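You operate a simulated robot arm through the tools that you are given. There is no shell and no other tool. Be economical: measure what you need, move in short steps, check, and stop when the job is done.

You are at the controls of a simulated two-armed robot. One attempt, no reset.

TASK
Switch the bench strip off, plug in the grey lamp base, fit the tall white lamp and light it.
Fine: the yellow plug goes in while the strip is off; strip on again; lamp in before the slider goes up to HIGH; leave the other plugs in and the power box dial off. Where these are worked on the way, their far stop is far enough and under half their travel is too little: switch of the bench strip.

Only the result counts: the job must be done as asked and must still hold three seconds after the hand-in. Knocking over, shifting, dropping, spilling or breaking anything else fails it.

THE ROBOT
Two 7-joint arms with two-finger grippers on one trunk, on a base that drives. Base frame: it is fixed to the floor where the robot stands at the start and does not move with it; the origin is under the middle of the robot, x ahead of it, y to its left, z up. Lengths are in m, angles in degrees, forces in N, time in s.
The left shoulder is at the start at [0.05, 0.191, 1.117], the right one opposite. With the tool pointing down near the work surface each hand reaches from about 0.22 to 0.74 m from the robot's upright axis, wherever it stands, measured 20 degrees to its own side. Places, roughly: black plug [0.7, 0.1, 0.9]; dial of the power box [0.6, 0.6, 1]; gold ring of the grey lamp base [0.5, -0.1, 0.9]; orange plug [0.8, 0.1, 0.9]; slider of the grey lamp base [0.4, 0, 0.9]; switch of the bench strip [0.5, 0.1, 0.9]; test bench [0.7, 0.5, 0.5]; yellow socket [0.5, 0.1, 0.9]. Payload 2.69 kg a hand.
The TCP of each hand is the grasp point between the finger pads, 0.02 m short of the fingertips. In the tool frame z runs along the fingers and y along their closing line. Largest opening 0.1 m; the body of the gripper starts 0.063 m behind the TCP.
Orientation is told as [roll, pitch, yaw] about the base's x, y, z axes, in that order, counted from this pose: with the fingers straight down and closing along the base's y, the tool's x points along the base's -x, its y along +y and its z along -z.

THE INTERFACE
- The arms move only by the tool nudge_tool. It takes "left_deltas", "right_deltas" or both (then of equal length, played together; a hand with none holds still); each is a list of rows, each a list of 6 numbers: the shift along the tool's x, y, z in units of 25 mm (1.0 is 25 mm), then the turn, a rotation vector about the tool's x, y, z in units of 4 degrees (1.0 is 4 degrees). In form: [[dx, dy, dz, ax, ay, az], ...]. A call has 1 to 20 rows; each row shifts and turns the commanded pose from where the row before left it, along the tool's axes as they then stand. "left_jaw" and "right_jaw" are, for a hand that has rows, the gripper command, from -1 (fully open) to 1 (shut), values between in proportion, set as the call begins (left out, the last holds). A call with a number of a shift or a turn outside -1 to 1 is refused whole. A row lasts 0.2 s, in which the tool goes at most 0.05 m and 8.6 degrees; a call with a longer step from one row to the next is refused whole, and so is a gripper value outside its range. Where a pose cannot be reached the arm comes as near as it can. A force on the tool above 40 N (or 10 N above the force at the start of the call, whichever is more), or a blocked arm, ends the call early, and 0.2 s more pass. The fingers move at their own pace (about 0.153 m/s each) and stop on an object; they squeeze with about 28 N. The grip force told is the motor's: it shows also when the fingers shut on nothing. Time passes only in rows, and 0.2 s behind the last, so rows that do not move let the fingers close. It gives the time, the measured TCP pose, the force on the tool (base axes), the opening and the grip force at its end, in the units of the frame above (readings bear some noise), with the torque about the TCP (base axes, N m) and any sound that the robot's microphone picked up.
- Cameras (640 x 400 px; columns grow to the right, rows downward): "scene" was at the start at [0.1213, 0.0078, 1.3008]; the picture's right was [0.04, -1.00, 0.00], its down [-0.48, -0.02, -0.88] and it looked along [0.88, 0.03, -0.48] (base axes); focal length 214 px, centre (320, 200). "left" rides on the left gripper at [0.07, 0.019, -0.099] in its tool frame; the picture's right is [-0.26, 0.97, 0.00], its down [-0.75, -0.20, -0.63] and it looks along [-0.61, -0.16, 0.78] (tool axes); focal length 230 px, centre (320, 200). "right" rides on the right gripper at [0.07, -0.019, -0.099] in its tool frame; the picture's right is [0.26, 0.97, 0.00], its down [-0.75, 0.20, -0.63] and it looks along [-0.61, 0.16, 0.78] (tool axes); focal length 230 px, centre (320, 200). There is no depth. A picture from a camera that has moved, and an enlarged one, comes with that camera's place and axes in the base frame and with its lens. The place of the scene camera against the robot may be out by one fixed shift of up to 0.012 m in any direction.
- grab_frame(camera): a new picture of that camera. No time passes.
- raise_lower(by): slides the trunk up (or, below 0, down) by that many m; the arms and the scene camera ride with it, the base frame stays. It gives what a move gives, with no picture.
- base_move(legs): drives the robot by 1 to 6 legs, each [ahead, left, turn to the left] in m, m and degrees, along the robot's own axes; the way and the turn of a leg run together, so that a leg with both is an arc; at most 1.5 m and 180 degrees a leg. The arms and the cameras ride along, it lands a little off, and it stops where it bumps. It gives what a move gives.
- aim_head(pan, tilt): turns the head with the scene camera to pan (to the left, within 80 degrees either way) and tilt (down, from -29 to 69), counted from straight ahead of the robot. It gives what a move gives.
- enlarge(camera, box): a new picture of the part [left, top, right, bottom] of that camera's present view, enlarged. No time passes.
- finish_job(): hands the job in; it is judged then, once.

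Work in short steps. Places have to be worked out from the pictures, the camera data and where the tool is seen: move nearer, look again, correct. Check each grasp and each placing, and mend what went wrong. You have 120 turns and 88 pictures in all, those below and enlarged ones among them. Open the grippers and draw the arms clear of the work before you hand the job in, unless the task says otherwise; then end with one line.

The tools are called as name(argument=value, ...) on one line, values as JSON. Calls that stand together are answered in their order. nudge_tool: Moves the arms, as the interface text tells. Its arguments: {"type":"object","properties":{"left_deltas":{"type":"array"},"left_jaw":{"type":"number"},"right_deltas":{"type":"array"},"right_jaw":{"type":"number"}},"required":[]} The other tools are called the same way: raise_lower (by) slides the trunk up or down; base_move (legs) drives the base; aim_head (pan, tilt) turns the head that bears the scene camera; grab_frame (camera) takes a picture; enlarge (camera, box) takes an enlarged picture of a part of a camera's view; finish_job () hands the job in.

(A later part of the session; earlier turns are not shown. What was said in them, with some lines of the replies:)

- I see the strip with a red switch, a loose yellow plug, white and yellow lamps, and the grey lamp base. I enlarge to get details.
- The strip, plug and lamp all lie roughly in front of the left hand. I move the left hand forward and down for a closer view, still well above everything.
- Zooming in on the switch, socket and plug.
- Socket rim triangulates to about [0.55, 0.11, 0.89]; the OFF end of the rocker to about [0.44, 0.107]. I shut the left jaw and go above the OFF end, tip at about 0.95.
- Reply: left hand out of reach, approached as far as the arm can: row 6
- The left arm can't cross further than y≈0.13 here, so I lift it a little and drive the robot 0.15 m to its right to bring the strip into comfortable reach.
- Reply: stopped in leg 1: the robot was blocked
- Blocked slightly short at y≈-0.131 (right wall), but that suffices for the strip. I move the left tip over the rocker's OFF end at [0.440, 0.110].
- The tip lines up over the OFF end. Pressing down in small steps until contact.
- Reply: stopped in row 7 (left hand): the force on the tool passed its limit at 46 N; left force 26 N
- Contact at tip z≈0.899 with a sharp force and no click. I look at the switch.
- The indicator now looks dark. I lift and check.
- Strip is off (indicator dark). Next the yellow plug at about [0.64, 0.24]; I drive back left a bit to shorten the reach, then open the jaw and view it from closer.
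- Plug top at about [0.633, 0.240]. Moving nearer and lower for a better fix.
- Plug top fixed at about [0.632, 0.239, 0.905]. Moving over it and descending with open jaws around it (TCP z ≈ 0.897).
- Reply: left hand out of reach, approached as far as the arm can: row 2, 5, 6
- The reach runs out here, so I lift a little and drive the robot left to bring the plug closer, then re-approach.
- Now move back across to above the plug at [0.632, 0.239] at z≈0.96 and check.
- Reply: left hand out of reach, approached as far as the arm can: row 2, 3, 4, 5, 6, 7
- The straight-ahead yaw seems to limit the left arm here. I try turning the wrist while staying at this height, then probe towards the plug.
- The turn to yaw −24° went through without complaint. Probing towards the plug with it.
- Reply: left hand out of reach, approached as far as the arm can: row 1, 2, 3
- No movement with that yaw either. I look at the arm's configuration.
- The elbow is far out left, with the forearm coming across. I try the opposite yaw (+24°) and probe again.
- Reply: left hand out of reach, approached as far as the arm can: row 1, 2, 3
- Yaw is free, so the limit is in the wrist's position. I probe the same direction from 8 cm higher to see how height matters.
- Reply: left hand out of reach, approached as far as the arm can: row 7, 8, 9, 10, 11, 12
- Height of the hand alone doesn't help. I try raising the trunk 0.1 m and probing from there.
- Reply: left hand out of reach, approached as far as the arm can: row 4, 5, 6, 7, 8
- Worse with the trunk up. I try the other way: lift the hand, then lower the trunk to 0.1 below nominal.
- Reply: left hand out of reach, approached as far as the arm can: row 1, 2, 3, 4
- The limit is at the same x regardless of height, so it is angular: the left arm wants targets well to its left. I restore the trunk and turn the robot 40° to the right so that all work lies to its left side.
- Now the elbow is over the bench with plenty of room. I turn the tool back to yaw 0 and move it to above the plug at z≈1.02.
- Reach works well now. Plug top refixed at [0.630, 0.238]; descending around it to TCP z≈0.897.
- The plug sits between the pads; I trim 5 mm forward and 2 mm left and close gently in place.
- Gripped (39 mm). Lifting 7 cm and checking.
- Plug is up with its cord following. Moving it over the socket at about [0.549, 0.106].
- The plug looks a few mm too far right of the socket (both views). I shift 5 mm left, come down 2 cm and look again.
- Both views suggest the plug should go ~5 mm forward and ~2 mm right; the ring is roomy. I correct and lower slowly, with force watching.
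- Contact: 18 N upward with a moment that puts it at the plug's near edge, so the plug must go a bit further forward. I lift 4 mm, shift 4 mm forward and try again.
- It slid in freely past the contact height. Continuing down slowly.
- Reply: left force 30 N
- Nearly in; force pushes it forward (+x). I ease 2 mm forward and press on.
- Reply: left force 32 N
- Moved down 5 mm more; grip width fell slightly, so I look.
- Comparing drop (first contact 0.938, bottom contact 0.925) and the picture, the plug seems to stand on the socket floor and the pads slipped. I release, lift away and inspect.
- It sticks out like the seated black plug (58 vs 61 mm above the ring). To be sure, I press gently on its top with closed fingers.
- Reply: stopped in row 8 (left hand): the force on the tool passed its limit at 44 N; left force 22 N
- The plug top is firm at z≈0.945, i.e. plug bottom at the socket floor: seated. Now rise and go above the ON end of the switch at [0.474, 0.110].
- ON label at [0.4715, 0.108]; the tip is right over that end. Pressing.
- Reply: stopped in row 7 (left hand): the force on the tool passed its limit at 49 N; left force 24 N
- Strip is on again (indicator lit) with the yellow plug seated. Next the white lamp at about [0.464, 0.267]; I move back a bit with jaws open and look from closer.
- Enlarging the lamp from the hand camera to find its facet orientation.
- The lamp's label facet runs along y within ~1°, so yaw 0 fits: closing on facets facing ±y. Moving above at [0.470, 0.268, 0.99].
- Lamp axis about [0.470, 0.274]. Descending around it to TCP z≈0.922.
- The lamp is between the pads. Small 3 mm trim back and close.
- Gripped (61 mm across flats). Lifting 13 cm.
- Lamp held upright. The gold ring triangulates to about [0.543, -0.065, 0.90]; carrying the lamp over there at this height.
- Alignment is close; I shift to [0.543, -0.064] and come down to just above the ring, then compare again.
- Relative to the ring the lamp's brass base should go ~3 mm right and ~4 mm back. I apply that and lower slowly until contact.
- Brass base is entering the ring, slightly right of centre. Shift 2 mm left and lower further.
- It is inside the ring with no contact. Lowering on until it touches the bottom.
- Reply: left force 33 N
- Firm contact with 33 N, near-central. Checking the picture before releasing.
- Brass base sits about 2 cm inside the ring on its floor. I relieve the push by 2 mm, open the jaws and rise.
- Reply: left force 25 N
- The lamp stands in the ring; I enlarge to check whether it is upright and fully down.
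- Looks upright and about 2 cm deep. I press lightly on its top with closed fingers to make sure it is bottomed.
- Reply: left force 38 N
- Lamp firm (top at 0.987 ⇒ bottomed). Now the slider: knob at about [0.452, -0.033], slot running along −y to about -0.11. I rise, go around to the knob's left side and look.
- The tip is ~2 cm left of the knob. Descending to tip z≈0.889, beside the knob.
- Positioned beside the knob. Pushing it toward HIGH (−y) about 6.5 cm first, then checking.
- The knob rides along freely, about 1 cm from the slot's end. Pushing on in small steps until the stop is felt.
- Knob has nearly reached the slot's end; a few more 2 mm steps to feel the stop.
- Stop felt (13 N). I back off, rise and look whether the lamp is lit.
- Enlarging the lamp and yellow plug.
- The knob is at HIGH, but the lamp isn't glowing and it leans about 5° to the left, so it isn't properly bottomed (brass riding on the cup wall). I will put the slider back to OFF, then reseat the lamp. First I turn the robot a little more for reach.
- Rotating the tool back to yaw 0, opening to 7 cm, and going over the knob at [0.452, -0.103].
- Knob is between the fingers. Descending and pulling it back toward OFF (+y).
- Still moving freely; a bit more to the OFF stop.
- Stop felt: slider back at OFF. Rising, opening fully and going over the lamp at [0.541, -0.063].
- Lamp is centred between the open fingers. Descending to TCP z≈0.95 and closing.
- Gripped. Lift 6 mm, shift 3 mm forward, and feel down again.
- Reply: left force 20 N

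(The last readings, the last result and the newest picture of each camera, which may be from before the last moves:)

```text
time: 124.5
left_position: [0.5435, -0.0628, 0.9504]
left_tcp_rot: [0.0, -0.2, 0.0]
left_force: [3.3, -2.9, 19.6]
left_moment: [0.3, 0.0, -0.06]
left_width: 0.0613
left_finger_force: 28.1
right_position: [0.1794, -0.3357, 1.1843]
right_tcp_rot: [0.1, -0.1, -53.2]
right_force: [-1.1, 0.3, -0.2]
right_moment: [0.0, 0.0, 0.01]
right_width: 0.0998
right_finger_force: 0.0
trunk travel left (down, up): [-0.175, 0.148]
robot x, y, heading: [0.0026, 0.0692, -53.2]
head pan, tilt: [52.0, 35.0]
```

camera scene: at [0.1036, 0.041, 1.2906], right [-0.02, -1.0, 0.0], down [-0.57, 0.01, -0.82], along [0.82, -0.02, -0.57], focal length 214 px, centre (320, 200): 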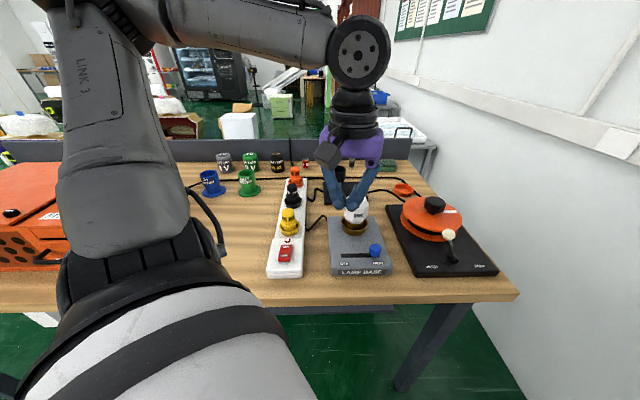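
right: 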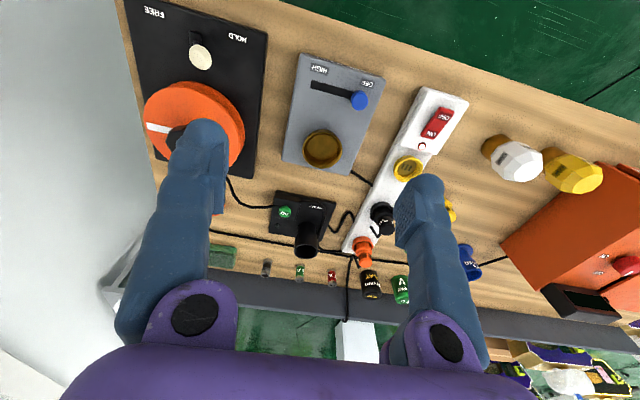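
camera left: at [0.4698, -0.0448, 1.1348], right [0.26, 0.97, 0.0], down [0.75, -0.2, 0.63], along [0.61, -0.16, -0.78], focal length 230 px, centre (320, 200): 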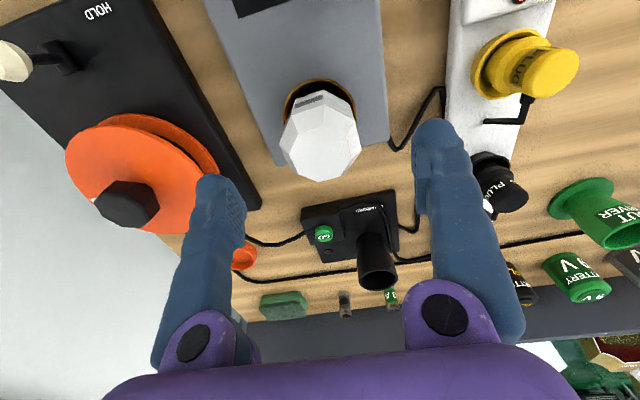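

The contact point now computes to the +y edge, so the lamp should go ~3 mm right and ~1.5 mm forward. Correcting.

nudge_tool(left_deltas=[[0, 0, -0.2, 0, 0, 0], [-0.06, -0.12, 0, 0, 0, 0], [0, 0, 0.1, 0, 0, 0], [0, 0, 0.1, 0, 0, 0], [0, 0, 0.08, 0, 0, 0], [0, 0, 0, 0, 0, 0]])

```text
time: 125.9
left_position: [0.5451, -0.0645, 0.9492]
left_tcp_rot: [-0.1, -0.4, 0.0]
left_force: [-3.7, 5.3, 28.5]
left_moment: [0.16, 0.52, -0.04]
left_width: 0.0616
left_finger_force: 28.2
right_position: [0.1785, -0.336, 1.1847]
right_tcp_rot: [0.1, -0.2, -53.3]
right_force: [-0.2, 0.2, -0.3]
right_moment: [0.0, -0.01, -0.02]
right_width: 0.1
right_finger_force: 0.0
trunk travel left (down, up): [-0.175, 0.148]
robot x, y, heading: [-0.001, 0.0732, -53.6]
head pan, tilt: [52.0, 35.0]
```

The contact height is the same everywhere, so it is the cup's floor. To centre the lamp accurately I lift 8 mm less than the cup depth and feel the cup wall on both x sides.

nudge_tool(left_deltas=[[0, 0, -0.34, 0, 0, 0], [-0.1, 0, 0, 0, 0, 0], [-0.1, 0, 0, 0, 0, 0], [0, 0, 0, 0, 0, 0]])

nudge_tool(left_deltas=[[0.1, 0, 0, 0, 0, 0], [0.1, 0, 0, 0, 0, 0], [0.1, 0, 0, 0, 0, 0], [0.1, 0, 0, 0, 0, 0], [0, 0, 0, 0, 0, 0]])

nudge_tool(left_deltas=[[0.1, 0, 0, 0, 0, 0], [0.1, 0, 0, 0, 0, 0], [0, 0, 0, 0, 0, 0]])

```text
time: 126.9
left_position: [0.5509, -0.0651, 0.9523]
left_tcp_rot: [0.2, 0.0, 0.0]
left_force: [-16.1, -0.8, -4.7]
left_moment: [-0.08, 0.9, 0.09]
left_width: 0.0614
left_finger_force: 28.2
right_position: [0.1789, -0.3376, 1.1853]
right_tcp_rot: [0.1, 0.0, -53.3]
right_force: [-0.2, -0.2, -0.2]
right_moment: [0.04, -0.01, 0.0]
right_width: 0.1001
right_finger_force: 0.0
trunk travel left (down, up): [-0.175, 0.148]
robot x, y, heading: [0.0016, 0.0723, -53.0]
head pan, tilt: [52.0, 35.0]
```

```text
time: 128.1
left_position: [0.544, -0.0648, 0.9555]
left_tcp_rot: [0.0, -0.2, 0.0]
left_force: [18.7, 2.2, 5.0]
left_moment: [0.06, -0.83, 0.02]
left_width: 0.0614
left_finger_force: 27.7
right_position: [0.182, -0.337, 1.1851]
right_tcp_rot: [0.1, 0.0, -53.3]
right_force: [0.4, 0.2, 0.2]
right_moment: [0.02, -0.01, -0.02]
right_width: 0.1001
right_finger_force: 0.0
trunk travel left (down, up): [-0.175, 0.148]
robot x, y, heading: [0.0002, 0.073, -53.3]
head pan, tilt: [52.0, 35.0]
```

```text
time: 128.9
left_position: [0.5379, -0.0647, 0.9537]
left_tcp_rot: [0.0, 0.0, -0.1]
left_force: [18.6, -2.1, 5.5]
left_moment: [-0.09, -0.81, 0.08]
left_width: 0.0614
left_finger_force: 27.8
right_position: [0.1813, -0.3377, 1.1847]
right_tcp_rot: [-0.1, 0.0, -53.3]
right_force: [-0.3, -0.4, 0.7]
right_moment: [0.02, -0.01, -0.01]
right_width: 0.1
right_finger_force: 0.1
trunk travel left (down, up): [-0.175, 0.148]
robot x, y, heading: [0.0017, 0.0703, -53.5]
head pan, tilt: [52.0, 35.0]
```

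Walls are felt on both x sides: the cup's centre is about x=0.5475, and the lamp tilts in the pads when pushed further. I go to x≈0.5475, open to let it settle upright, and look.

nudge_tool(left_deltas=[[-0.16, 0, 0, 0, 0, 0], [-0.16, 0, 0, 0, 0, 0], [-0.14, 0, 0, 0, 0, 0], [0, 0, 0, 0, 0, 0]])

nudge_tool(left_deltas=[[0, 0, 0, 0, 0, 0], [0, 0, 0, 0, 0, 0], [0, 0, 0, 0, 0, 0]], left_jaw=-1)

enlarge(camera="scene", box=[310, 180, 400, 280])

```text
time: 129.9
left_position: [0.5448, -0.0642, 0.9531]
left_tcp_rot: [0.1, 0.2, -0.2]
left_force: [-16.2, 0.5, -5.4]
left_moment: [-0.06, 0.97, 0.08]
left_width: 0.0614
left_finger_force: 27.7
right_position: [0.1792, -0.3366, 1.1843]
right_tcp_rot: [0.1, 0.0, -53.4]
right_force: [-0.8, -0.2, 0.0]
right_moment: [-0.01, -0.02, 0.0]
right_width: 0.1001
right_finger_force: 0.1
trunk travel left (down, up): [-0.175, 0.148]
robot x, y, heading: [-0.0007, 0.0721, -53.1]
head pan, tilt: [52.0, 35.0]
```

```text
time: 130.7
left_position: [0.5462, -0.0657, 0.9542]
left_tcp_rot: [0.1, -0.1, 0.0]
left_force: [0.8, -0.1, 0.0]
left_moment: [0.0, 0.0, -0.02]
left_width: 0.1
left_finger_force: 0.0
right_position: [0.1799, -0.338, 1.1848]
right_tcp_rot: [0.2, 0.1, -53.3]
right_force: [-0.6, -0.2, -0.3]
right_moment: [0.01, -0.06, -0.03]
right_width: 0.1001
right_finger_force: 0.1
trunk travel left (down, up): [-0.175, 0.148]
robot x, y, heading: [0.0029, 0.0689, -53.3]
head pan, tilt: [52.0, 35.0]
```

```text
4.00 times, centred on (355, 230) of scene
camera zoom: at [0.1036, 0.041, 1.2906], right [-0.02, -1.0, 0.0], down [-0.57, 0.01, -0.82], along [0.82, -0.02, -0.57], focal length 858 px, centre (180, 80)
```

zoom: 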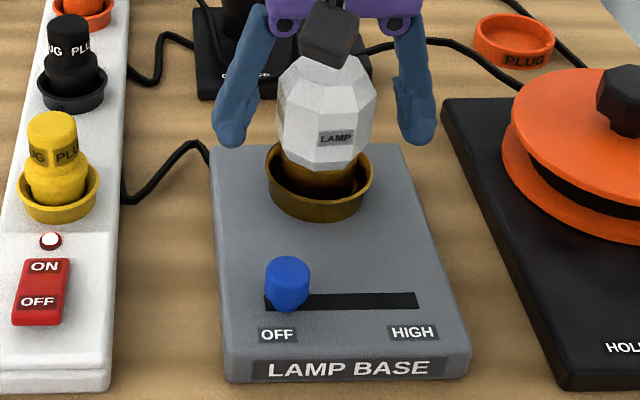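

The lamp now stands upright in the ring. I press its top once more and compare the height with before (0.987).

nudge_tool(left_deltas=[[0, 0, -0.8, 0, 0, 0], [0, 0, -1, 0, 0, 0], [0, 0, -1, 0, 0, 0], [0, 0, -0.9, 0, 0, 0], [0, 0, 0, 0, 0, 0]])

nudge_tool(left_deltas=[[0, 0, 0, 0, 0, 0], [0, 0, 0, 0, 0, 0], [0, 0, 0, 0, 0, 0], [0, 0, 0.4, 0, 0, 0], [0, 0, 0.3, 0, 0, 0], [0, 0, 0.15, 0, 0, 0], [0, 0, 0.15, 0, 0, 0], [0, 0, 0.15, 0, 0, 0], [0, 0, 0.15, 0, 0, 0], [0, 0, 0.15, 0, 0, 0], [0, 0, 0.15, 0, 0, 0], [0, 0, 0.15, 0, 0, 0], [0, 0, 0.15, 0, 0, 0], [0, 0, 0.15, 0, 0, 0]], left_jaw=1)

```text
time: 131.9
left_position: [0.5469, -0.0633, 1.0463]
left_tcp_rot: [0.1, 0.1, 0.0]
left_force: [-0.5, 0.9, -0.9]
left_moment: [-0.02, 0.01, 0.03]
left_width: 0.1
left_finger_force: 0.0
right_position: [0.1797, -0.337, 1.1857]
right_tcp_rot: [0.2, 0.0, -53.3]
right_force: [0.3, -0.3, 0.1]
right_moment: [0.01, 0.02, 0.02]
right_width: 0.1
right_finger_force: 0.0
trunk travel left (down, up): [-0.175, 0.148]
robot x, y, heading: [0.0028, 0.073, -53.2]
head pan, tilt: [52.0, 35.0]
```

```text
time: 134.8
left_position: [0.5473, -0.066, 1.0065]
left_tcp_rot: [-0.7, -0.7, 0.0]
left_force: [-2.9, 6.1, 23.0]
left_moment: [0.18, 0.14, 0.0]
left_width: 0.0061
left_finger_force: 28.2
right_position: [0.1794, -0.3364, 1.1863]
right_tcp_rot: [0.1, -0.1, -53.3]
right_force: [0.4, -0.1, -0.5]
right_moment: [0.02, -0.06, 0.02]
right_width: 0.1001
right_finger_force: 0.1
trunk travel left (down, up): [-0.175, 0.148]
robot x, y, heading: [0.0003, 0.073, -53.4]
head pan, tilt: [52.0, 35.0]
stopped in row 14 (left hand): the force on the tool passed its limit at 45 N (the readings are from after the stop); the commanded pose is now the measured one
```

Same height as before, and the side-feel showed the lamp is held tightly, so the lamp is in. The plug is the likelier culprit: I'll switch the strip off again and re-centre the plug. Moving over the OFF end of the rocker.

nudge_tool(left_deltas=[[0, 0, -0.8, 0, 0, 0], [0, 0, -1, 0, 0, 0], [0.5, 0.8, 0, -0.17, 0.17, 0], [0.5, 0.8, 0, 0, 0, 0], [0.5, 0.8, 0, 0, 0, 0], [0.5, 0.8, 0, 0, 0, 0], [0.5, 0.8, 0, 0, 0, 0], [0.5, 0.8, 0, 0, 0, 0], [0.5, 0.8, 0, 0, 0, 0], [0.5, 0.8, 0, 0, 0, 0], [0.25, 0.6, 0, 0, 0, 0], [0, 0, 0.9, 0, 0, 0], [0, 0, 0.9, 0, 0, 0], [0, 0, 0.9, 0, 0, 0], [0, 0, 0.9, 0, 0, 0], [0, 0, 0, 0, 0, 0]])

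```text
time: 138.2
left_position: [0.4565, 0.1038, 0.963]
left_tcp_rot: [0.4, 0.4, 0.0]
left_force: [-0.8, 0.1, -0.6]
left_moment: [-0.03, 0.0, 0.0]
left_width: 0.0001
left_finger_force: 28.0
left hand out of reach, approached as far as the arm can: row 13, 14, 15
right_position: [0.1804, -0.3378, 1.1855]
right_tcp_rot: [0.1, 0.0, -53.4]
right_force: [0.6, 0.6, 0.8]
right_moment: [-0.01, -0.01, 0.03]
right_width: 0.1001
right_finger_force: 0.0
trunk travel left (down, up): [-0.175, 0.148]
robot x, y, heading: [0.001, 0.0708, -53.2]
head pan, tilt: [52.0, 35.0]
```

Out of reach at this heading; I lift and turn the robot back to −40°, where this spot was reachable.

nudge_tool(left_deltas=[[0, 0, -1, -0.1, -0.1, 0], [0, 0, -1, 0, 0, 0], [0, 0, 0, 0, 0, 0]])

base_move(legs=[[0, 0, 13]])

```text
time: 138.9
left_position: [0.4565, 0.1042, 1.0142]
left_tcp_rot: [0.7, -0.2, 0.1]
left_force: [0.5, -0.1, 0.6]
left_moment: [0.01, 0.03, -0.01]
left_width: 0.0
left_finger_force: 27.5
right_position: [0.181, -0.3368, 1.1846]
right_tcp_rot: [0.1, 0.0, -53.3]
right_force: [-0.4, 0.6, -0.5]
right_moment: [0.02, 0.04, -0.01]
right_width: 0.1001
right_finger_force: 0.1
trunk travel left (down, up): [-0.175, 0.148]
robot x, y, heading: [0.0017, 0.0697, -53.2]
head pan, tilt: [52.0, 35.0]
```

```text
time: 140.2
left_position: [0.4369, 0.2052, 1.0146]
left_tcp_rot: [0.7, -0.2, 12.8]
left_force: [1.1, -0.4, 0.4]
left_moment: [-0.05, 0.0, 0.0]
left_width: 0.0001
left_finger_force: 27.9
right_position: [0.267, -0.2859, 1.1845]
right_tcp_rot: [0.0, 0.0, -40.4]
right_force: [0.1, 0.0, 0.4]
right_moment: [0.01, 0.03, 0.0]
right_width: 0.1
right_finger_force: 0.0
trunk travel left (down, up): [-0.175, 0.148]
robot x, y, heading: [0.0004, 0.0722, -40.1]
head pan, tilt: [52.0, 35.0]
```

Correct the yaw and go over the OFF end.

nudge_tool(left_deltas=[[0, 0, 0, 0, 0, 1], [0, 0, 0, 0, 0, 1], [0, 0, 0, 0, 0, 1], [0, 0, 0, 0.17, 0, 0.2], [-0.03, -0.77, 0, 0, 0, 0], [-0.03, -0.77, 0, 0, 0, 0], [-0.03, -0.77, 0, 0, 0, 0], [-0.03, -0.77, 0, 0, 0, 0], [-0.03, -0.77, 0.4, 0, 0, 0], [0, 0, 0.9, 0, 0, 0], [0, 0, 0.9, 0, 0, 0], [0, 0, 0, 0, 0, 0]])

```text
time: 142.8
left_position: [0.4413, 0.1066, 0.9596]
left_tcp_rot: [0.0, 0.1, 0.1]
left_force: [0.6, -0.1, -0.2]
left_moment: [0.0, -0.02, -0.03]
left_width: 0.0
left_finger_force: 27.6
right_position: [0.2673, -0.2861, 1.1839]
right_tcp_rot: [0.0, 0.0, -40.5]
right_force: [-0.7, 0.2, 0.3]
right_moment: [0.01, 0.03, 0.0]
right_width: 0.0996
right_finger_force: 0.1
trunk travel left (down, up): [-0.175, 0.148]
robot x, y, heading: [-0.0031, 0.0766, -40.3]
head pan, tilt: [52.0, 35.0]
```

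Pressing OFF.

nudge_tool(left_deltas=[[0, 0.1, 0.4, 0, 0, 0], [0, 0, 0.4, 0, 0, 0], [0, 0, 0.2, 0, 0, 0], [0, 0, 0.2, 0, 0, 0], [0, 0, 0.2, 0, 0, 0], [0, 0, 0.2, 0, 0, 0], [0, 0, 0.2, 0, 0, 0], [0, 0, 0.2, 0, 0, 0]])

nudge_tool(left_deltas=[[0, 0, -0.8, 0, 0, 0], [0, 0, -0.9, 0, 0, 0], [0, 0, -0.9, 0, 0, 0], [0, 0, -0.9, 0, 0, 0], [-0.6, 0, 0, 0, 0, 0], [-0.6, 0, 0, 0, 0, 0], [0, 0, 0, 0, 0, 0]], left_jaw=-1)

grab_frame(camera="left")

```text
time: 144.3
left_position: [0.4392, 0.1116, 0.9202]
left_tcp_rot: [-0.1, -0.4, 0.2]
left_force: [-10.0, 5.9, 28.1]
left_moment: [0.1, -0.11, 0.12]
left_width: 0.0056
left_finger_force: 29.4
right_position: [0.2643, -0.2859, 1.1849]
right_tcp_rot: [0.2, -0.1, -40.3]
right_force: [-0.8, -0.4, -0.1]
right_moment: [0.0, 0.03, 0.0]
right_width: 0.1
right_finger_force: 0.2
trunk travel left (down, up): [-0.175, 0.148]
robot x, y, heading: [0.002, 0.0691, -40.0]
head pan, tilt: [52.0, 35.0]
stopped in row 7 (left hand): the force on the tool passed its limit at 48 N (the readings are from after the stop); the commanded pose is now the measured one
```

```text
time: 145.9
left_position: [0.4722, 0.1099, 1.0057]
left_tcp_rot: [0.0, -0.3, 0.1]
left_force: [-0.9, 0.9, 0.1]
left_moment: [0.03, -0.02, 0.0]
left_width: 0.1001
left_finger_force: 0.1
right_position: [0.2671, -0.2862, 1.185]
right_tcp_rot: [0.1, 0.0, -40.3]
right_force: [-0.8, -0.2, 0.6]
right_moment: [0.02, 0.02, -0.01]
right_width: 0.1001
right_finger_force: 0.1
trunk travel left (down, up): [-0.175, 0.148]
robot x, y, heading: [-0.0002, 0.0688, -40.1]
head pan, tilt: [52.0, 35.0]
```

```text
6 pictures are left
camera left: at [0.4017, 0.1289, 1.1049], right [0.26, 0.97, 0.0], down [0.75, -0.2, 0.63], along [0.61, -0.16, -0.77], focal length 230 px, centre (320, 200)
```

left: 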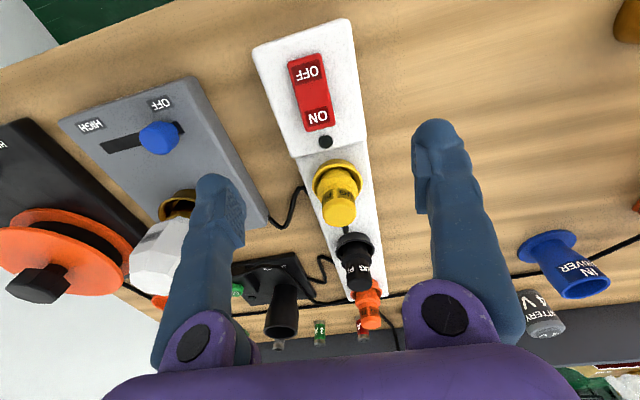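

Strip is off (indicator dark). Now moving over the plug and gripping it at TCP z≈0.928 to test its seating.

nudge_tool(left_deltas=[[-0.8, 0, 0, 0, 0, 0], [-0.8, 0, 0, 0, 0, 0], [-0.8, 0, 0, 0, 0, 0], [-0.8, 0, 0, 0, 0, 0], [0, 0, 0.8, 0, 0, 0], [0, 0, 0.8, 0, 0, 0], [0, 0, 0.8, 0, 0, 0], [0, 0, 0.7, 0, 0, 0], [0, 0, 0, 0, 0, 0]])

nudge_tool(left_deltas=[[0, 0, 0, 0, 0, 0], [0, 0, 0, 0, 0, 0], [0, 0, 0, 0, 0, 0]], left_jaw=1)

enlarge(camera="left", box=[240, 60, 420, 240])

```text
time: 147.9
left_position: [0.5513, 0.111, 0.9283]
left_tcp_rot: [-0.1, -0.3, 0.1]
left_force: [-1.5, -0.7, 0.2]
left_moment: [0.03, -0.02, -0.01]
left_width: 0.1
left_finger_force: 0.0
right_position: [0.2678, -0.286, 1.1848]
right_tcp_rot: [0.1, 0.0, -40.3]
right_force: [0.2, 0.4, 0.6]
right_moment: [-0.02, -0.01, 0.02]
right_width: 0.1003
right_finger_force: 0.0
trunk travel left (down, up): [-0.175, 0.148]
robot x, y, heading: [0.002, 0.069, -40.4]
head pan, tilt: [52.0, 35.0]
```

```text
time: 148.8
left_position: [0.5516, 0.1121, 0.9321]
left_tcp_rot: [-0.1, -0.6, 0.0]
left_force: [4.2, 8.6, 22.4]
left_moment: [0.73, 0.03, -0.08]
left_width: 0.0393
left_finger_force: 28.3
right_position: [0.2667, -0.2846, 1.187]
right_tcp_rot: [0.2, -0.1, -40.2]
right_force: [-0.1, -0.3, 0.1]
right_moment: [-0.01, -0.02, 0.0]
right_width: 0.1001
right_finger_force: 0.1
trunk travel left (down, up): [-0.175, 0.148]
robot x, y, heading: [0.0034, 0.073, -40.6]
head pan, tilt: [52.0, 35.0]
```

```text
2.22 times, centred on (330, 150) of left
camera zoom: at [0.4813, 0.1306, 1.0305], right [0.26, 0.97, 0.0], down [0.74, -0.2, 0.64], along [0.62, -0.16, -0.77], focal length 511 px, centre (298, 311)
```

zoom: 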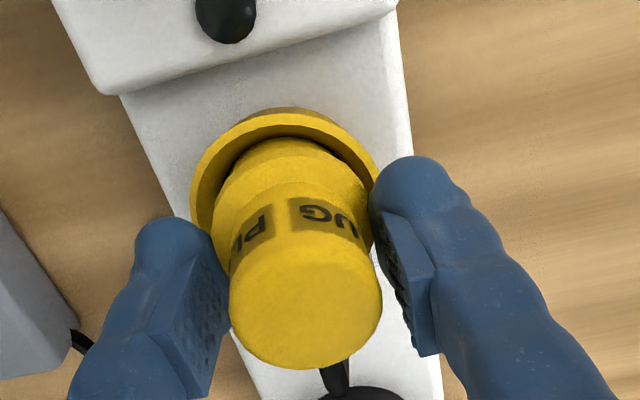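

Closing wedged the fingertips on the plug's collar and leaned it; I gripped too low and ~3 mm too far left. I open, go up 8 mm, shift to [0.555, 0.109] and grip again.

nudge_tool(left_deltas=[[0, 0, 0, 0, 0, 0], [0, 0, 0, 0, 0, 0]], left_jaw=-0.6)

nudge_tool(left_deltas=[[0, 0, -0.3, 0, 0, 0], [-0.15, -0.1, 0, 0, 0, 0], [0, 0, 0, 0, 0, 0]])

nudge_tool(left_deltas=[[0, 0, 0, 0, 0, 0], [0, 0, 0, 0, 0, 0], [0, 0, 0, 0, 0, 0]], left_jaw=1)

```text
time: 149.3
left_position: [0.5513, 0.1118, 0.928]
left_tcp_rot: [0.0, -0.2, 0.1]
left_force: [-0.2, 0.4, -0.1]
left_moment: [0.01, 0.04, 0.02]
left_width: 0.0801
left_finger_force: 0.1
right_position: [0.2665, -0.2868, 1.1848]
right_tcp_rot: [0.2, 0.1, -40.3]
right_force: [0.1, -0.7, -0.5]
right_moment: [-0.01, 0.02, -0.02]
right_width: 0.0997
right_finger_force: 0.0
trunk travel left (down, up): [-0.175, 0.148]
robot x, y, heading: [0.0024, 0.0706, -40.3]
head pan, tilt: [52.0, 35.0]
```

```text
time: 150.2
left_position: [0.5567, 0.1089, 0.9363]
left_tcp_rot: [0.0, -0.3, 0.2]
left_force: [-0.2, 0.6, 0.0]
left_moment: [0.0, 0.02, 0.02]
left_width: 0.08
left_finger_force: 0.1
right_position: [0.267, -0.2862, 1.1846]
right_tcp_rot: [0.1, 0.1, -40.3]
right_force: [0.2, -0.2, -0.1]
right_moment: [-0.02, -0.03, -0.03]
right_width: 0.1001
right_finger_force: 0.0
trunk travel left (down, up): [-0.175, 0.148]
robot x, y, heading: [0.0012, 0.0701, -40.3]
head pan, tilt: [52.0, 35.0]
```

```text
time: 150.9
left_position: [0.5568, 0.1088, 0.9361]
left_tcp_rot: [-0.1, -0.3, 0.1]
left_force: [0.3, -0.4, 0.4]
left_moment: [0.03, -0.01, 0.01]
left_width: 0.0304
left_finger_force: 28.0
right_position: [0.2676, -0.2859, 1.1856]
right_tcp_rot: [0.1, 0.0, -40.2]
right_force: [1.1, -0.2, -0.8]
right_moment: [0.01, 0.03, 0.0]
right_width: 0.1001
right_finger_force: 0.0
trunk travel left (down, up): [-0.175, 0.148]
robot x, y, heading: [0.003, 0.0728, -40.3]
head pan, tilt: [52.0, 35.0]
```

Now gripping the narrower 30 mm top with no side force: the plug is centred and upright. I test by pushing down while jiggling a little in x and y.

nudge_tool(left_deltas=[[0, 0, 0.12, 0, 0, 0], [0, 0, 0, 0, 0, 0]])

nudge_tool(left_deltas=[[-0.1, 0, 0, 0, 0, 0], [0, 0, 0, 0, 0, 0]])

nudge_tool(left_deltas=[[0.2, 0, 0, 0, 0, 0], [0, 0, 0, 0, 0, 0]])

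nudge_tool(left_deltas=[[-0.1, 0.1, 0, 0, 0, 0], [0, 0, 0, 0, 0, 0]])

nudge_tool(left_deltas=[[0, -0.2, 0, 0, 0, 0], [0, 0, 0, 0, 0, 0]])

```text
time: 151.6
left_position: [0.5566, 0.1101, 0.9366]
left_tcp_rot: [-0.1, -0.9, 0.2]
left_force: [12.8, 15.3, 33.5]
left_moment: [0.47, 0.27, -0.01]
left_width: 0.0302
left_finger_force: 27.5
right_position: [0.2672, -0.2841, 1.1858]
right_tcp_rot: [0.0, -0.1, -40.3]
right_force: [-0.8, -0.7, 0.5]
right_moment: [0.01, 0.0, 0.03]
right_width: 0.1001
right_finger_force: 0.1
trunk travel left (down, up): [-0.175, 0.148]
robot x, y, heading: [0.0048, 0.069, -40.2]
head pan, tilt: [52.0, 35.0]
heard: snap
```

```text
time: 152.3
left_position: [0.5583, 0.1087, 0.9364]
left_tcp_rot: [0.1, -0.6, 0.1]
left_force: [-5.7, 9.2, 20.5]
left_moment: [0.35, 0.52, -0.01]
left_width: 0.0301
left_finger_force: 28.3
right_position: [0.2648, -0.2853, 1.1856]
right_tcp_rot: [0.1, -0.1, -40.2]
right_force: [-0.5, -0.2, -0.2]
right_moment: [-0.04, 0.01, 0.01]
right_width: 0.1001
right_finger_force: 0.0
trunk travel left (down, up): [-0.175, 0.148]
robot x, y, heading: [-0.0027, 0.0711, -39.9]
head pan, tilt: [52.0, 35.0]
stopped in row 2 (left hand): the force on the tool passed its limit at 50 N (the readings are from after the stop); the commanded pose is now the measured one
```

```text
time: 153.0
left_position: [0.5567, 0.1088, 0.9356]
left_tcp_rot: [0.1, -1.1, 0.2]
left_force: [-1.3, 6.4, 11.3]
left_moment: [0.19, 0.37, -0.06]
left_width: 0.0303
left_finger_force: 28.0
right_position: [0.267, -0.2849, 1.1852]
right_tcp_rot: [0.1, -0.1, -40.2]
right_force: [0.2, -0.6, -0.4]
right_moment: [0.0, 0.01, 0.01]
right_width: 0.0999
right_finger_force: 0.0
trunk travel left (down, up): [-0.175, 0.148]
robot x, y, heading: [0.0001, 0.0736, -40.1]
head pan, tilt: [52.0, 35.0]
stopped in row 2 (left hand): the force on the tool passed its limit at 41 N (the readings are from after the stop); the commanded pose is now the measured one
```

```text
time: 153.6
left_position: [0.5571, 0.1096, 0.9353]
left_tcp_rot: [-0.1, -0.9, 0.2]
left_force: [-15.6, -8.7, 5.2]
left_moment: [-0.11, 0.3, 0.24]
left_width: 0.0303
left_finger_force: 27.6
right_position: [0.2648, -0.2863, 1.1839]
right_tcp_rot: [0.2, -0.1, -40.3]
right_force: [0.1, 0.5, -0.4]
right_moment: [0.02, 0.0, -0.01]
right_width: 0.1
right_finger_force: 0.1
trunk travel left (down, up): [-0.175, 0.148]
robot x, y, heading: [0.0008, 0.0679, -40.4]
head pan, tilt: [52.0, 35.0]
```

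```text
time: 154.2
left_position: [0.5584, 0.1102, 0.937]
left_tcp_rot: [0.2, -0.9, 0.2]
left_force: [-20.0, 16.1, 9.2]
left_moment: [0.37, 0.4, -0.11]
left_width: 0.0305
left_finger_force: 27.6
right_position: [0.2649, -0.2836, 1.1853]
right_tcp_rot: [0.1, -0.1, -40.2]
right_force: [0.3, -0.5, -0.8]
right_moment: [-0.01, -0.01, 0.01]
right_width: 0.1
right_finger_force: 0.0
trunk travel left (down, up): [-0.175, 0.148]
robot x, y, heading: [0.0031, 0.0749, -40.3]
head pan, tilt: [52.0, 35.0]
```

"Snap": the plug has now properly locked in, and it is rigid. The lamp never snapped, so it likely needs the same centred push. First release the plug and press the switch ON: rise and go over the ON end.

nudge_tool(left_deltas=[[0, 0, 0, 0, 0, 0], [0, 0, 0, 0, 0, 0]], left_jaw=-0.6)

nudge_tool(left_deltas=[[0, 0, -0.7, 0, 0, 0], [0, 0, -0.9, 0, 0, 0], [0, 0, -0.9, 0, 0.2, 0], [0.8, 0, 0, 0, 0, 0], [0.8, 0, 0, 0, 0, 0], [0.8, 0, 0, 0, 0, 0], [0.8, -0.05, 0, 0, 0, 0], [0, 0, 0, 0, 0, 0]])

nudge_tool(left_deltas=[[0, 0, 0, 0, 0, 0], [0, 0, 0, 0, 0, 0], [0, 0, 0.7, 0, 0, 0], [0, 0, 0.7, 0, 0, 0], [0, 0, 0, 0, 0, 0]], left_jaw=1)

```text
time: 154.8
left_position: [0.5604, 0.1057, 0.9352]
left_tcp_rot: [0.0, -1.1, 0.1]
left_force: [0.3, -0.2, -0.2]
left_moment: [0.03, 0.02, -0.04]
left_width: 0.0802
left_finger_force: 0.1
right_position: [0.2683, -0.2863, 1.1845]
right_tcp_rot: [0.1, 0.0, -40.4]
right_force: [1.0, -0.2, -0.7]
right_moment: [0.02, -0.02, 0.01]
right_width: 0.1001
right_finger_force: 0.1
trunk travel left (down, up): [-0.175, 0.148]
robot x, y, heading: [0.002, 0.0728, -40.3]
head pan, tilt: [52.0, 35.0]
```

```text
time: 156.6
left_position: [0.48, 0.1056, 0.9986]
left_tcp_rot: [-0.1, -0.1, 0.1]
left_force: [0.6, -0.1, 1.1]
left_moment: [0.04, 0.01, 0.0]
left_width: 0.0801
left_finger_force: 0.2
right_position: [0.268, -0.2862, 1.1855]
right_tcp_rot: [0.1, 0.0, -40.2]
right_force: [0.2, 0.2, 0.2]
right_moment: [-0.01, 0.02, 0.03]
right_width: 0.1003
right_finger_force: 0.0
trunk travel left (down, up): [-0.175, 0.148]
robot x, y, heading: [0.0033, 0.0693, -40.2]
head pan, tilt: [52.0, 35.0]
```

```text
time: 157.8
left_position: [0.4802, 0.1059, 0.9611]
left_tcp_rot: [0.0, -0.2, 0.2]
left_force: [-0.5, 0.4, 0.1]
left_moment: [0.01, 0.02, -0.03]
left_width: 0.0001
left_finger_force: 28.4
right_position: [0.2681, -0.2863, 1.1851]
right_tcp_rot: [0.1, -0.1, -40.3]
right_force: [-0.4, -0.1, -0.8]
right_moment: [0.01, 0.01, -0.03]
right_width: 0.0997
right_finger_force: 0.0
trunk travel left (down, up): [-0.175, 0.148]
robot x, y, heading: [0.0006, 0.0693, -40.1]
head pan, tilt: [52.0, 35.0]
```

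Shift to the earlier ON press point [0.4745, 0.108] and press, then lift.

nudge_tool(left_deltas=[[0.22, 0.1, 0.4, 0, 0, 0], [0, 0, 0.4, 0, 0, 0], [0, 0, 0.3, 0, 0, 0], [0, 0, 0.2, 0, 0, 0], [0, 0, 0.2, 0, 0, 0], [0, 0, 0.2, 0, 0, 0], [0, 0, 0.2, 0, 0, 0], [0, 0, 0.2, 0, 0, 0]])

nudge_tool(left_deltas=[[0, 0, -0.8, 0, 0, 0], [0, 0, -1, -0.2, 0.2, 0], [0, 0, -1, 0, 0, 0], [0, 0, -1, 0, 0, 0], [0, 0, -1, 0, 0, 0], [0, 0, -1, 0, 0, 0], [0, 0, -0.7, 0, 0, 0], [0, 0, 0, 0, 0, 0]])

grab_frame(camera="scene")

```text
time: 159.5
left_position: [0.4745, 0.107, 0.9203]
left_tcp_rot: [-0.1, -0.8, 0.1]
left_force: [-4.0, 6.5, 28.1]
left_moment: [0.12, 0.32, -0.06]
left_width: 0.0061
left_finger_force: 29.0
right_position: [0.2661, -0.2839, 1.1855]
right_tcp_rot: [0.1, 0.0, -40.2]
right_force: [-0.3, 0.3, -0.5]
right_moment: [-0.02, -0.02, -0.02]
right_width: 0.1001
right_finger_force: 0.1
trunk travel left (down, up): [-0.175, 0.148]
robot x, y, heading: [0.0016, 0.0736, -40.1]
head pan, tilt: [52.0, 35.0]
stopped in row 8 (left hand): the force on the tool passed its limit at 48 N (the readings are from after the stop); the commanded pose is now the measured one
```

```text
time: 161.3
left_position: [0.4779, 0.105, 1.0788]
left_tcp_rot: [0.9, 0.2, 0.2]
left_force: [0.4, 0.1, -0.4]
left_moment: [-0.02, -0.02, 0.01]
left_width: 0.0003
left_finger_force: 29.1
right_position: [0.2686, -0.2856, 1.1849]
right_tcp_rot: [0.2, -0.1, -40.2]
right_force: [-0.3, -0.4, -0.5]
right_moment: [-0.02, -0.01, 0.01]
right_width: 0.1
right_finger_force: 0.0
trunk travel left (down, up): [-0.175, 0.148]
robot x, y, heading: [0.0053, 0.071, -40.5]
head pan, tilt: [52.0, 35.0]
```

```text
4 pictures are left
camera scene: at [0.1087, 0.0677, 1.2906], right [0.2, -0.98, 0.0], down [-0.56, -0.12, -0.82], along [0.8, 0.17, -0.57], focal length 214 px, centre (320, 200)
```

scene: 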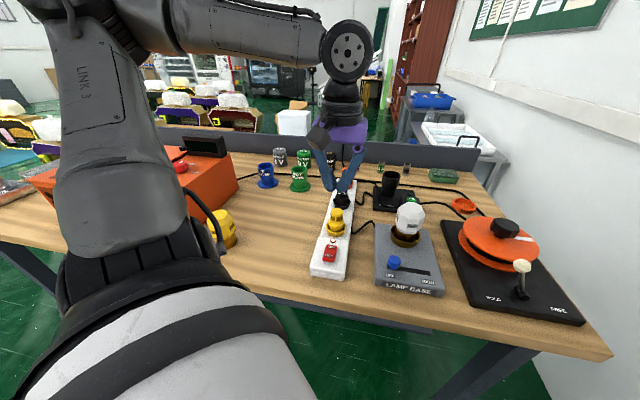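

Strip is on. Now back to the lamp: go over it at [0.547, -0.0645] with open jaws and descend for a centred push.

nudge_tool(left_deltas=[[-0.35, -0.85, 0, 0.22, 0, 0], [-0.35, -0.85, 0, 0, 0, 0], [-0.35, -0.85, 0, 0, 0, 0], [-0.35, -0.85, 0, 0, 0, 0], [-0.35, -0.85, 0, 0, 0, 0], [-0.35, -0.85, 0, 0, 0, 0], [-0.35, -0.85, 0, 0, 0, 0], [-0.32, -0.83, 0, 0, 0, 0], [0, 0, 0, 0, 0, 0]], left_jaw=-1)

```text
time: 163.3
left_position: [0.545, -0.0632, 1.0789]
left_tcp_rot: [0.0, 0.2, 0.2]
left_force: [-0.6, 0.3, 0.6]
left_moment: [0.02, 0.0, 0.01]
left_width: 0.1001
left_finger_force: 0.1
right_position: [0.2679, -0.2851, 1.1845]
right_tcp_rot: [0.1, -0.1, -40.2]
right_force: [0.8, 0.0, -0.2]
right_moment: [0.0, -0.02, 0.0]
right_width: 0.0998
right_finger_force: 0.1
trunk travel left (down, up): [-0.175, 0.148]
robot x, y, heading: [-0.0017, 0.0685, -40.2]
head pan, tilt: [52.0, 35.0]
```

Side-force zero crossings earlier give the true centre at about [0.544, -0.0635], which is where I am. Descend, close and push down.

nudge_tool(left_deltas=[[0, 0, 0.8, 0, 0, 0], [0, 0, 0.8, 0, 0, 0], [0, 0, 0.8, 0, 0, 0], [0, 0, 0.8, 0, 0, 0], [0, 0, 0.8, 0, 0, 0], [0, 0, 0.7, 0, 0, 0], [0, 0, 0.3, 0, 0, 0], [0, 0, 0, 0, 0, 0]])

nudge_tool(left_deltas=[[0, 0, 0, 0, 0, 0], [0, 0, 0, 0, 0, 0], [0, 0, 0, 0, 0, 0]], left_jaw=1)

nudge_tool(left_deltas=[[0, 0, 0.08, 0, 0, 0], [0, 0, 0.08, 0, 0, 0], [0, 0, 0, 0, 0, 0]])

```text
time: 165.1
left_position: [0.5463, -0.0627, 0.9534]
left_tcp_rot: [-0.1, 0.3, 0.2]
left_force: [0.0, 0.0, 0.3]
left_moment: [-0.01, 0.01, -0.02]
left_width: 0.1
left_finger_force: 0.0
right_position: [0.2676, -0.2842, 1.1848]
right_tcp_rot: [0.1, 0.0, -40.3]
right_force: [0.1, -0.1, -0.1]
right_moment: [-0.01, 0.03, 0.02]
right_width: 0.1002
right_finger_force: 0.0
trunk travel left (down, up): [-0.175, 0.148]
robot x, y, heading: [0.0007, 0.0762, -40.3]
head pan, tilt: [52.0, 35.0]
```

```text
time: 165.9
left_position: [0.5454, -0.0648, 0.9541]
left_tcp_rot: [-0.1, 0.2, 0.2]
left_force: [-0.5, 0.8, 0.4]
left_moment: [0.04, 0.02, 0.01]
left_width: 0.0611
left_finger_force: 27.4
right_position: [0.2685, -0.2851, 1.1849]
right_tcp_rot: [0.0, 0.0, -40.2]
right_force: [-0.4, -0.1, 0.5]
right_moment: [0.0, -0.02, 0.0]
right_width: 0.1002
right_finger_force: 0.1
trunk travel left (down, up): [-0.175, 0.148]
robot x, y, heading: [0.0025, 0.0715, -40.3]
head pan, tilt: [52.0, 35.0]
```

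```text
time: 166.7
left_position: [0.546, -0.0633, 0.9513]
left_tcp_rot: [-0.4, -0.2, 0.2]
left_force: [3.0, 1.4, 27.1]
left_moment: [0.5, -0.02, 0.0]
left_width: 0.0615
left_finger_force: 27.9
right_position: [0.2656, -0.2845, 1.1857]
right_tcp_rot: [0.0, 0.0, -40.2]
right_force: [0.0, 0.3, 0.0]
right_moment: [0.02, 0.02, 0.01]
right_width: 0.1003
right_finger_force: 0.0
trunk travel left (down, up): [-0.175, 0.148]
robot x, y, heading: [-0.0, 0.0689, -40.2]
head pan, tilt: [52.0, 35.0]
```

27 N with contact slightly to the +y side. Shift 1.5 mm right and push a little more, listening for a snap.

nudge_tool(left_deltas=[[0, -0.06, 0, 0, 0, 0], [0, 0, 0.05, 0, 0, 0], [0, 0, 0, 0, 0, 0]])

nudge_tool(left_deltas=[[-0.04, 0, 0.04, 0, 0, 0], [0, 0, 0, 0, 0, 0]])

nudge_tool(left_deltas=[[0.08, 0, 0.03, 0, 0, 0], [0, 0, 0, 0, 0, 0]])

```text
time: 167.5
left_position: [0.545, -0.0655, 0.9511]
left_tcp_rot: [-0.4, -0.3, 0.2]
left_force: [8.0, 8.2, 37.1]
left_moment: [0.24, 0.02, -0.05]
left_width: 0.0615
left_finger_force: 28.3
right_position: [0.2669, -0.2845, 1.1859]
right_tcp_rot: [0.0, -0.2, -40.2]
right_force: [-0.7, -0.6, -0.7]
right_moment: [0.0, 0.02, 0.0]
right_width: 0.1005
right_finger_force: 0.0
trunk travel left (down, up): [-0.175, 0.148]
robot x, y, heading: [0.0062, 0.0702, -40.1]
head pan, tilt: [52.0, 35.0]
```

```text
time: 168.1
left_position: [0.545, -0.0649, 0.9501]
left_tcp_rot: [-0.3, -0.1, 0.2]
left_force: [4.6, 6.9, 33.1]
left_moment: [0.04, -0.04, 0.01]
left_width: 0.0613
left_finger_force: 27.7
right_position: [0.2645, -0.2838, 1.1853]
right_tcp_rot: [0.1, -0.2, -40.3]
right_force: [-0.3, 0.6, -0.5]
right_moment: [0.02, -0.05, -0.02]
right_width: 0.1
right_finger_force: 0.0
trunk travel left (down, up): [-0.175, 0.148]
robot x, y, heading: [-0.0015, 0.0707, -40.2]
head pan, tilt: [52.0, 35.0]
```

```text
time: 168.7
left_position: [0.5445, -0.0648, 0.9491]
left_tcp_rot: [-0.4, -0.1, 0.4]
left_force: [12.2, 6.0, 35.8]
left_moment: [0.02, -0.05, 0.01]
left_width: 0.0613
left_finger_force: 28.1
right_position: [0.2679, -0.284, 1.1865]
right_tcp_rot: [0.0, -0.1, -40.2]
right_force: [0.0, -0.2, -0.4]
right_moment: [-0.02, 0.03, -0.01]
right_width: 0.0999
right_finger_force: 0.1
trunk travel left (down, up): [-0.175, 0.148]
robot x, y, heading: [0.0015, 0.0672, -40.5]
head pan, tilt: [52.0, 35.0]
```

No snap, but it is firmly on the floor; the plug was the earlier fault, so I now test with the slider. Release, rise and return to beside the knob.

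nudge_tool(left_deltas=[[0, 0, -0.1, 0, 0, 0], [0, 0, 0, 0, 0, 0]])

nudge_tool(left_deltas=[[0, 0, 0, 0, 0, 0], [0, 0, 0, 0, 0, 0]], left_jaw=-1)

nudge_tool(left_deltas=[[0, 0, -0.8, 0, 0, 0], [0, 0, -1, 0, 0, 0], [0, 0, -1, 0, 0, 0], [0, 0, -1, 0, 0, 0], [0, 0, -1, 0, 0, 0], [0.8, 0.65, 0, 0, 0, 0], [0.8, 0.65, 0, 0, 0, 0], [0.8, 0.65, 0, 0, 0, 0], [0.8, 0.65, 0, 0, 0, 0], [0.45, 0.4, 0, 0, 0, 0], [0, 0, 0, 0, 0, 0]])

nudge_tool(left_deltas=[[0, 0, 0, 0, 0, 0], [0, 0, 0, 0, 0, 0], [0, 0, 0.9, 0, 0, 0], [0, 0, 0.9, 0, 0, 0], [0, 0, 0.9, 0, 0, 0], [0, 0, 0.9, 0, 0, 0], [0, 0, 0, 0, 0, 0]], left_jaw=1)

```text
time: 169.3
left_position: [0.5437, -0.0655, 0.9494]
left_tcp_rot: [-0.1, 0.2, 0.2]
left_force: [8.4, 1.1, 20.3]
left_moment: [-0.33, -0.27, 0.1]
left_width: 0.0614
left_finger_force: 28.2
right_position: [0.2666, -0.2848, 1.1843]
right_tcp_rot: [0.1, -0.1, -40.2]
right_force: [-0.5, -0.5, 0.2]
right_moment: [0.01, 0.04, 0.0]
right_width: 0.1
right_finger_force: 0.1
trunk travel left (down, up): [-0.175, 0.148]
robot x, y, heading: [0.0003, 0.0697, -40.0]
head pan, tilt: [52.0, 35.0]
```

```text
time: 169.9
left_position: [0.5446, -0.066, 0.9486]
left_tcp_rot: [0.1, 0.4, 0.2]
left_force: [0.3, 0.4, -0.1]
left_moment: [0.0, 0.02, 0.01]
left_width: 0.0999
left_finger_force: 0.1
right_position: [0.2691, -0.2848, 1.1847]
right_tcp_rot: [0.1, 0.0, -40.2]
right_force: [-0.2, 0.2, -0.3]
right_moment: [0.0, -0.02, -0.02]
right_width: 0.1001
right_finger_force: 0.0
trunk travel left (down, up): [-0.175, 0.148]
robot x, y, heading: [0.0015, 0.0723, -40.2]
head pan, tilt: [52.0, 35.0]
```

```text
time: 172.3
left_position: [0.4533, 0.0082, 1.0682]
left_tcp_rot: [-0.1, 0.2, 0.1]
left_force: [0.6, -0.5, -0.4]
left_moment: [0.0, 0.02, 0.04]
left_width: 0.0999
left_finger_force: 0.0
right_position: [0.2679, -0.2856, 1.1849]
right_tcp_rot: [0.1, -0.1, -40.1]
right_force: [-0.5, -0.1, -0.3]
right_moment: [-0.02, 0.01, 0.01]
right_width: 0.0998
right_finger_force: 0.1
trunk travel left (down, up): [-0.175, 0.148]
robot x, y, heading: [0.0001, 0.0674, -40.0]
head pan, tilt: [52.0, 35.0]
```

```text
time: 173.9
left_position: [0.4533, 0.0076, 0.9785]
left_tcp_rot: [-0.1, 0.2, 0.2]
left_force: [0.8, -0.7, 0.9]
left_moment: [0.03, 0.01, 0.0]
left_width: 0.0
left_finger_force: 28.0
right_position: [0.2687, -0.2852, 1.1847]
right_tcp_rot: [0.0, 0.0, -40.1]
right_force: [0.5, 0.1, 0.9]
right_moment: [0.02, -0.04, 0.03]
right_width: 0.1
right_finger_force: 0.0
trunk travel left (down, up): [-0.175, 0.148]
robot x, y, heading: [0.0007, 0.0734, -40.2]
head pan, tilt: [52.0, 35.0]
```

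Shift 6 mm left for clearance, descend beside the knob, then push to HIGH up to the earlier stop (y≈-0.065).

nudge_tool(left_deltas=[[0, 0.24, 0.5, 0, 0, 0], [0, 0, 0.8, 0, 0, 0], [0, 0, 0.8, 0, 0, 0], [0, 0, 0.4, 0, 0, 0], [0, 0, 0.18, 0, 0, 0], [0, 0, 0, 0, 0, 0]])

nudge_tool(left_deltas=[[0, -0.4, 0, 0, 0, 0], [0, -0.4, 0, 0, 0, 0], [0, -0.4, 0, 0, 0, 0], [0, -0.4, 0, 0, 0, 0], [0, -0.4, 0, 0, 0, 0], [0, -0.4, 0, 0, 0, 0], [0, -0.4, 0, 0, 0, 0], [0, -0.2, 0, 0, 0, 0], [0, -0.1, 0, 0, 0, 0], [0, 0, 0, 0, 0, 0]])

```text
time: 175.3
left_position: [0.454, 0.0149, 0.9124]
left_tcp_rot: [0.0, 0.3, 0.2]
left_force: [-0.1, 0.1, -0.3]
left_moment: [-0.01, -0.01, 0.01]
left_width: 0.0
left_finger_force: 28.5
right_position: [0.2677, -0.2861, 1.1839]
right_tcp_rot: [0.0, 0.0, -40.2]
right_force: [0.5, -0.6, -0.3]
right_moment: [-0.02, 0.0, -0.01]
right_width: 0.1001
right_finger_force: 0.0
trunk travel left (down, up): [-0.175, 0.148]
robot x, y, heading: [0.0009, 0.0699, -40.1]
head pan, tilt: [52.0, 35.0]
```

```text
time: 177.5
left_position: [0.4525, -0.0609, 0.9127]
left_tcp_rot: [-0.1, 0.1, 0.1]
left_force: [-1.2, -0.1, 0.4]
left_moment: [0.0, -0.01, 0.0]
left_width: 0.0
left_finger_force: 28.4
right_position: [0.2687, -0.2852, 1.1843]
right_tcp_rot: [0.1, -0.1, -40.2]
right_force: [0.5, 0.6, 0.0]
right_moment: [0.0, 0.01, -0.01]
right_width: 0.1
right_finger_force: 0.1
trunk travel left (down, up): [-0.175, 0.148]
robot x, y, heading: [0.0034, 0.0721, -40.5]
head pan, tilt: [52.0, 35.0]
```

Last few millimetres to the stop.

nudge_tool(left_deltas=[[0, -0.1, 0, 0, 0, 0], [0, -0.1, 0, 0, 0, 0], [0, -0.06, 0, 0, 0, 0], [0, 0, 0, 0, 0, 0]])

nudge_tool(left_deltas=[[0, 0.4, 0, 0, 0, 0], [0, 0.5, -0.6, 0, 0, 0], [0, 0, -0.9, 0, 0, 0], [0, 0, -0.9, 0, 0, 0], [0.4, 0.3, -0.9, 0, 0, 0], [0.4, 0.6, -0.9, 0, 0, 0], [0.3, 0.8, -0.9, 0, 0, 0], [0, 0.8, -0.9, 0, 0, 0], [0, 0.8, -0.6, 0, 0, 0], [0, 0.8, 0, 0, 0, 0], [0, 0.8, 0, 0, 0, 0], [0, 0, 0, 0, 0, 0]])

enlarge(camera="scene", box=[300, 160, 460, 310])

```text
time: 178.5
left_position: [0.4525, -0.0678, 0.9112]
left_tcp_rot: [-0.1, 0.2, 0.2]
left_force: [-0.5, 19.5, 2.3]
left_moment: [-0.15, 0.01, -0.07]
left_width: 0.0002
left_finger_force: 28.1
right_position: [0.2684, -0.2827, 1.1844]
right_tcp_rot: [0.0, -0.1, -40.2]
right_force: [-0.5, -0.2, 0.2]
right_moment: [0.0, 0.02, 0.01]
right_width: 0.1001
right_finger_force: 0.0
trunk travel left (down, up): [-0.175, 0.148]
robot x, y, heading: [0.0013, 0.0678, -40.3]
head pan, tilt: [52.0, 35.0]
```

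```text
time: 181.1
left_position: [0.4265, 0.0763, 1.0763]
left_tcp_rot: [0.0, 0.2, 0.2]
left_force: [0.6, -0.3, 0.5]
left_moment: [-0.02, -0.01, 0.01]
left_width: 0.0
left_finger_force: 27.7
right_position: [0.2679, -0.2859, 1.1844]
right_tcp_rot: [0.0, 0.0, -40.2]
right_force: [-0.8, -0.6, -0.3]
right_moment: [0.02, 0.01, 0.02]
right_width: 0.0998
right_finger_force: 0.1
trunk travel left (down, up): [-0.175, 0.148]
robot x, y, heading: [0.004, 0.0718, -40.2]
head pan, tilt: [52.0, 35.0]
```

```text
2.67 times, centred on (380, 235) of scene
camera zoom: at [0.1086, 0.0673, 1.2906], right [0.2, -0.98, 0.0], down [-0.56, -0.12, -0.82], along [0.8, 0.17, -0.57], focal length 572 px, centre (160, 107)
```

zoom: 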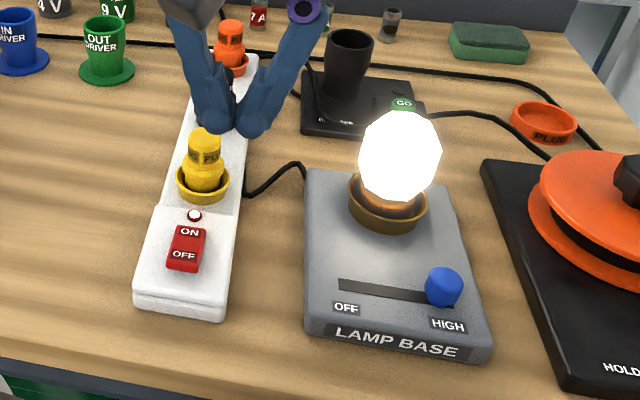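

The lamp is glowing, slider at HIGH, strip on, other plugs in. I raise the left arm clear, open it, and wait a little.

nudge_tool(left_deltas=[[0.3, 0.5, -0.9, 0, 0, 0], [0.3, 0.5, -0.9, 0, 0, 0], [0.3, 0.5, -0.9, 0, 0, 0], [0.3, 0.5, -0.9, 0, 0, 0], [0, 0, 0, 0, 0, 0], [0, 0, 0, 0, 0, 0], [0, 0, 0, 0, 0, 0], [0, 0, 0, 0, 0, 0]], left_jaw=-1)

grab_frame(camera="scene")

```text
time: 182.9
left_position: [0.3965, 0.1256, 1.1663]
left_tcp_rot: [-0.1, 0.3, 0.2]
left_force: [-0.3, -0.2, 0.2]
left_moment: [0.0, 0.0, -0.01]
left_width: 0.1001
left_finger_force: 0.1
right_position: [0.2683, -0.2852, 1.1844]
right_tcp_rot: [0.0, 0.0, -40.2]
right_force: [-0.4, -0.3, 0.2]
right_moment: [-0.03, 0.02, 0.02]
right_width: 0.1001
right_finger_force: 0.1
trunk travel left (down, up): [-0.175, 0.148]
robot x, y, heading: [-0.0013, 0.0724, -40.3]
head pan, tilt: [52.0, 35.0]
```

```text
2 pictures are left
camera scene: at [0.1086, 0.0678, 1.2906], right [0.2, -0.98, 0.0], down [-0.56, -0.12, -0.82], along [0.8, 0.17, -0.57], focal length 214 px, centre (320, 200)
```

scene: 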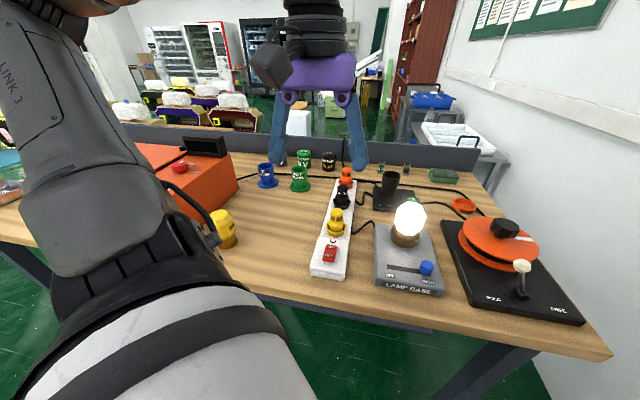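

The lamp is still lit, everything else stands, and both grippers are open and clear. Handing in.

finish_job()

```text
The job is handed in.
```

The job is handed in: the yellow plug is snapped in with the strip off, the strip is back on, and the white lamp is fitted and lit at HIGH. On the first try the lamp stayed dark because the plug was not fully home. I set the slider back to OFF and switched the strip off, reseated the plug, then switched on and moved the slider up again.
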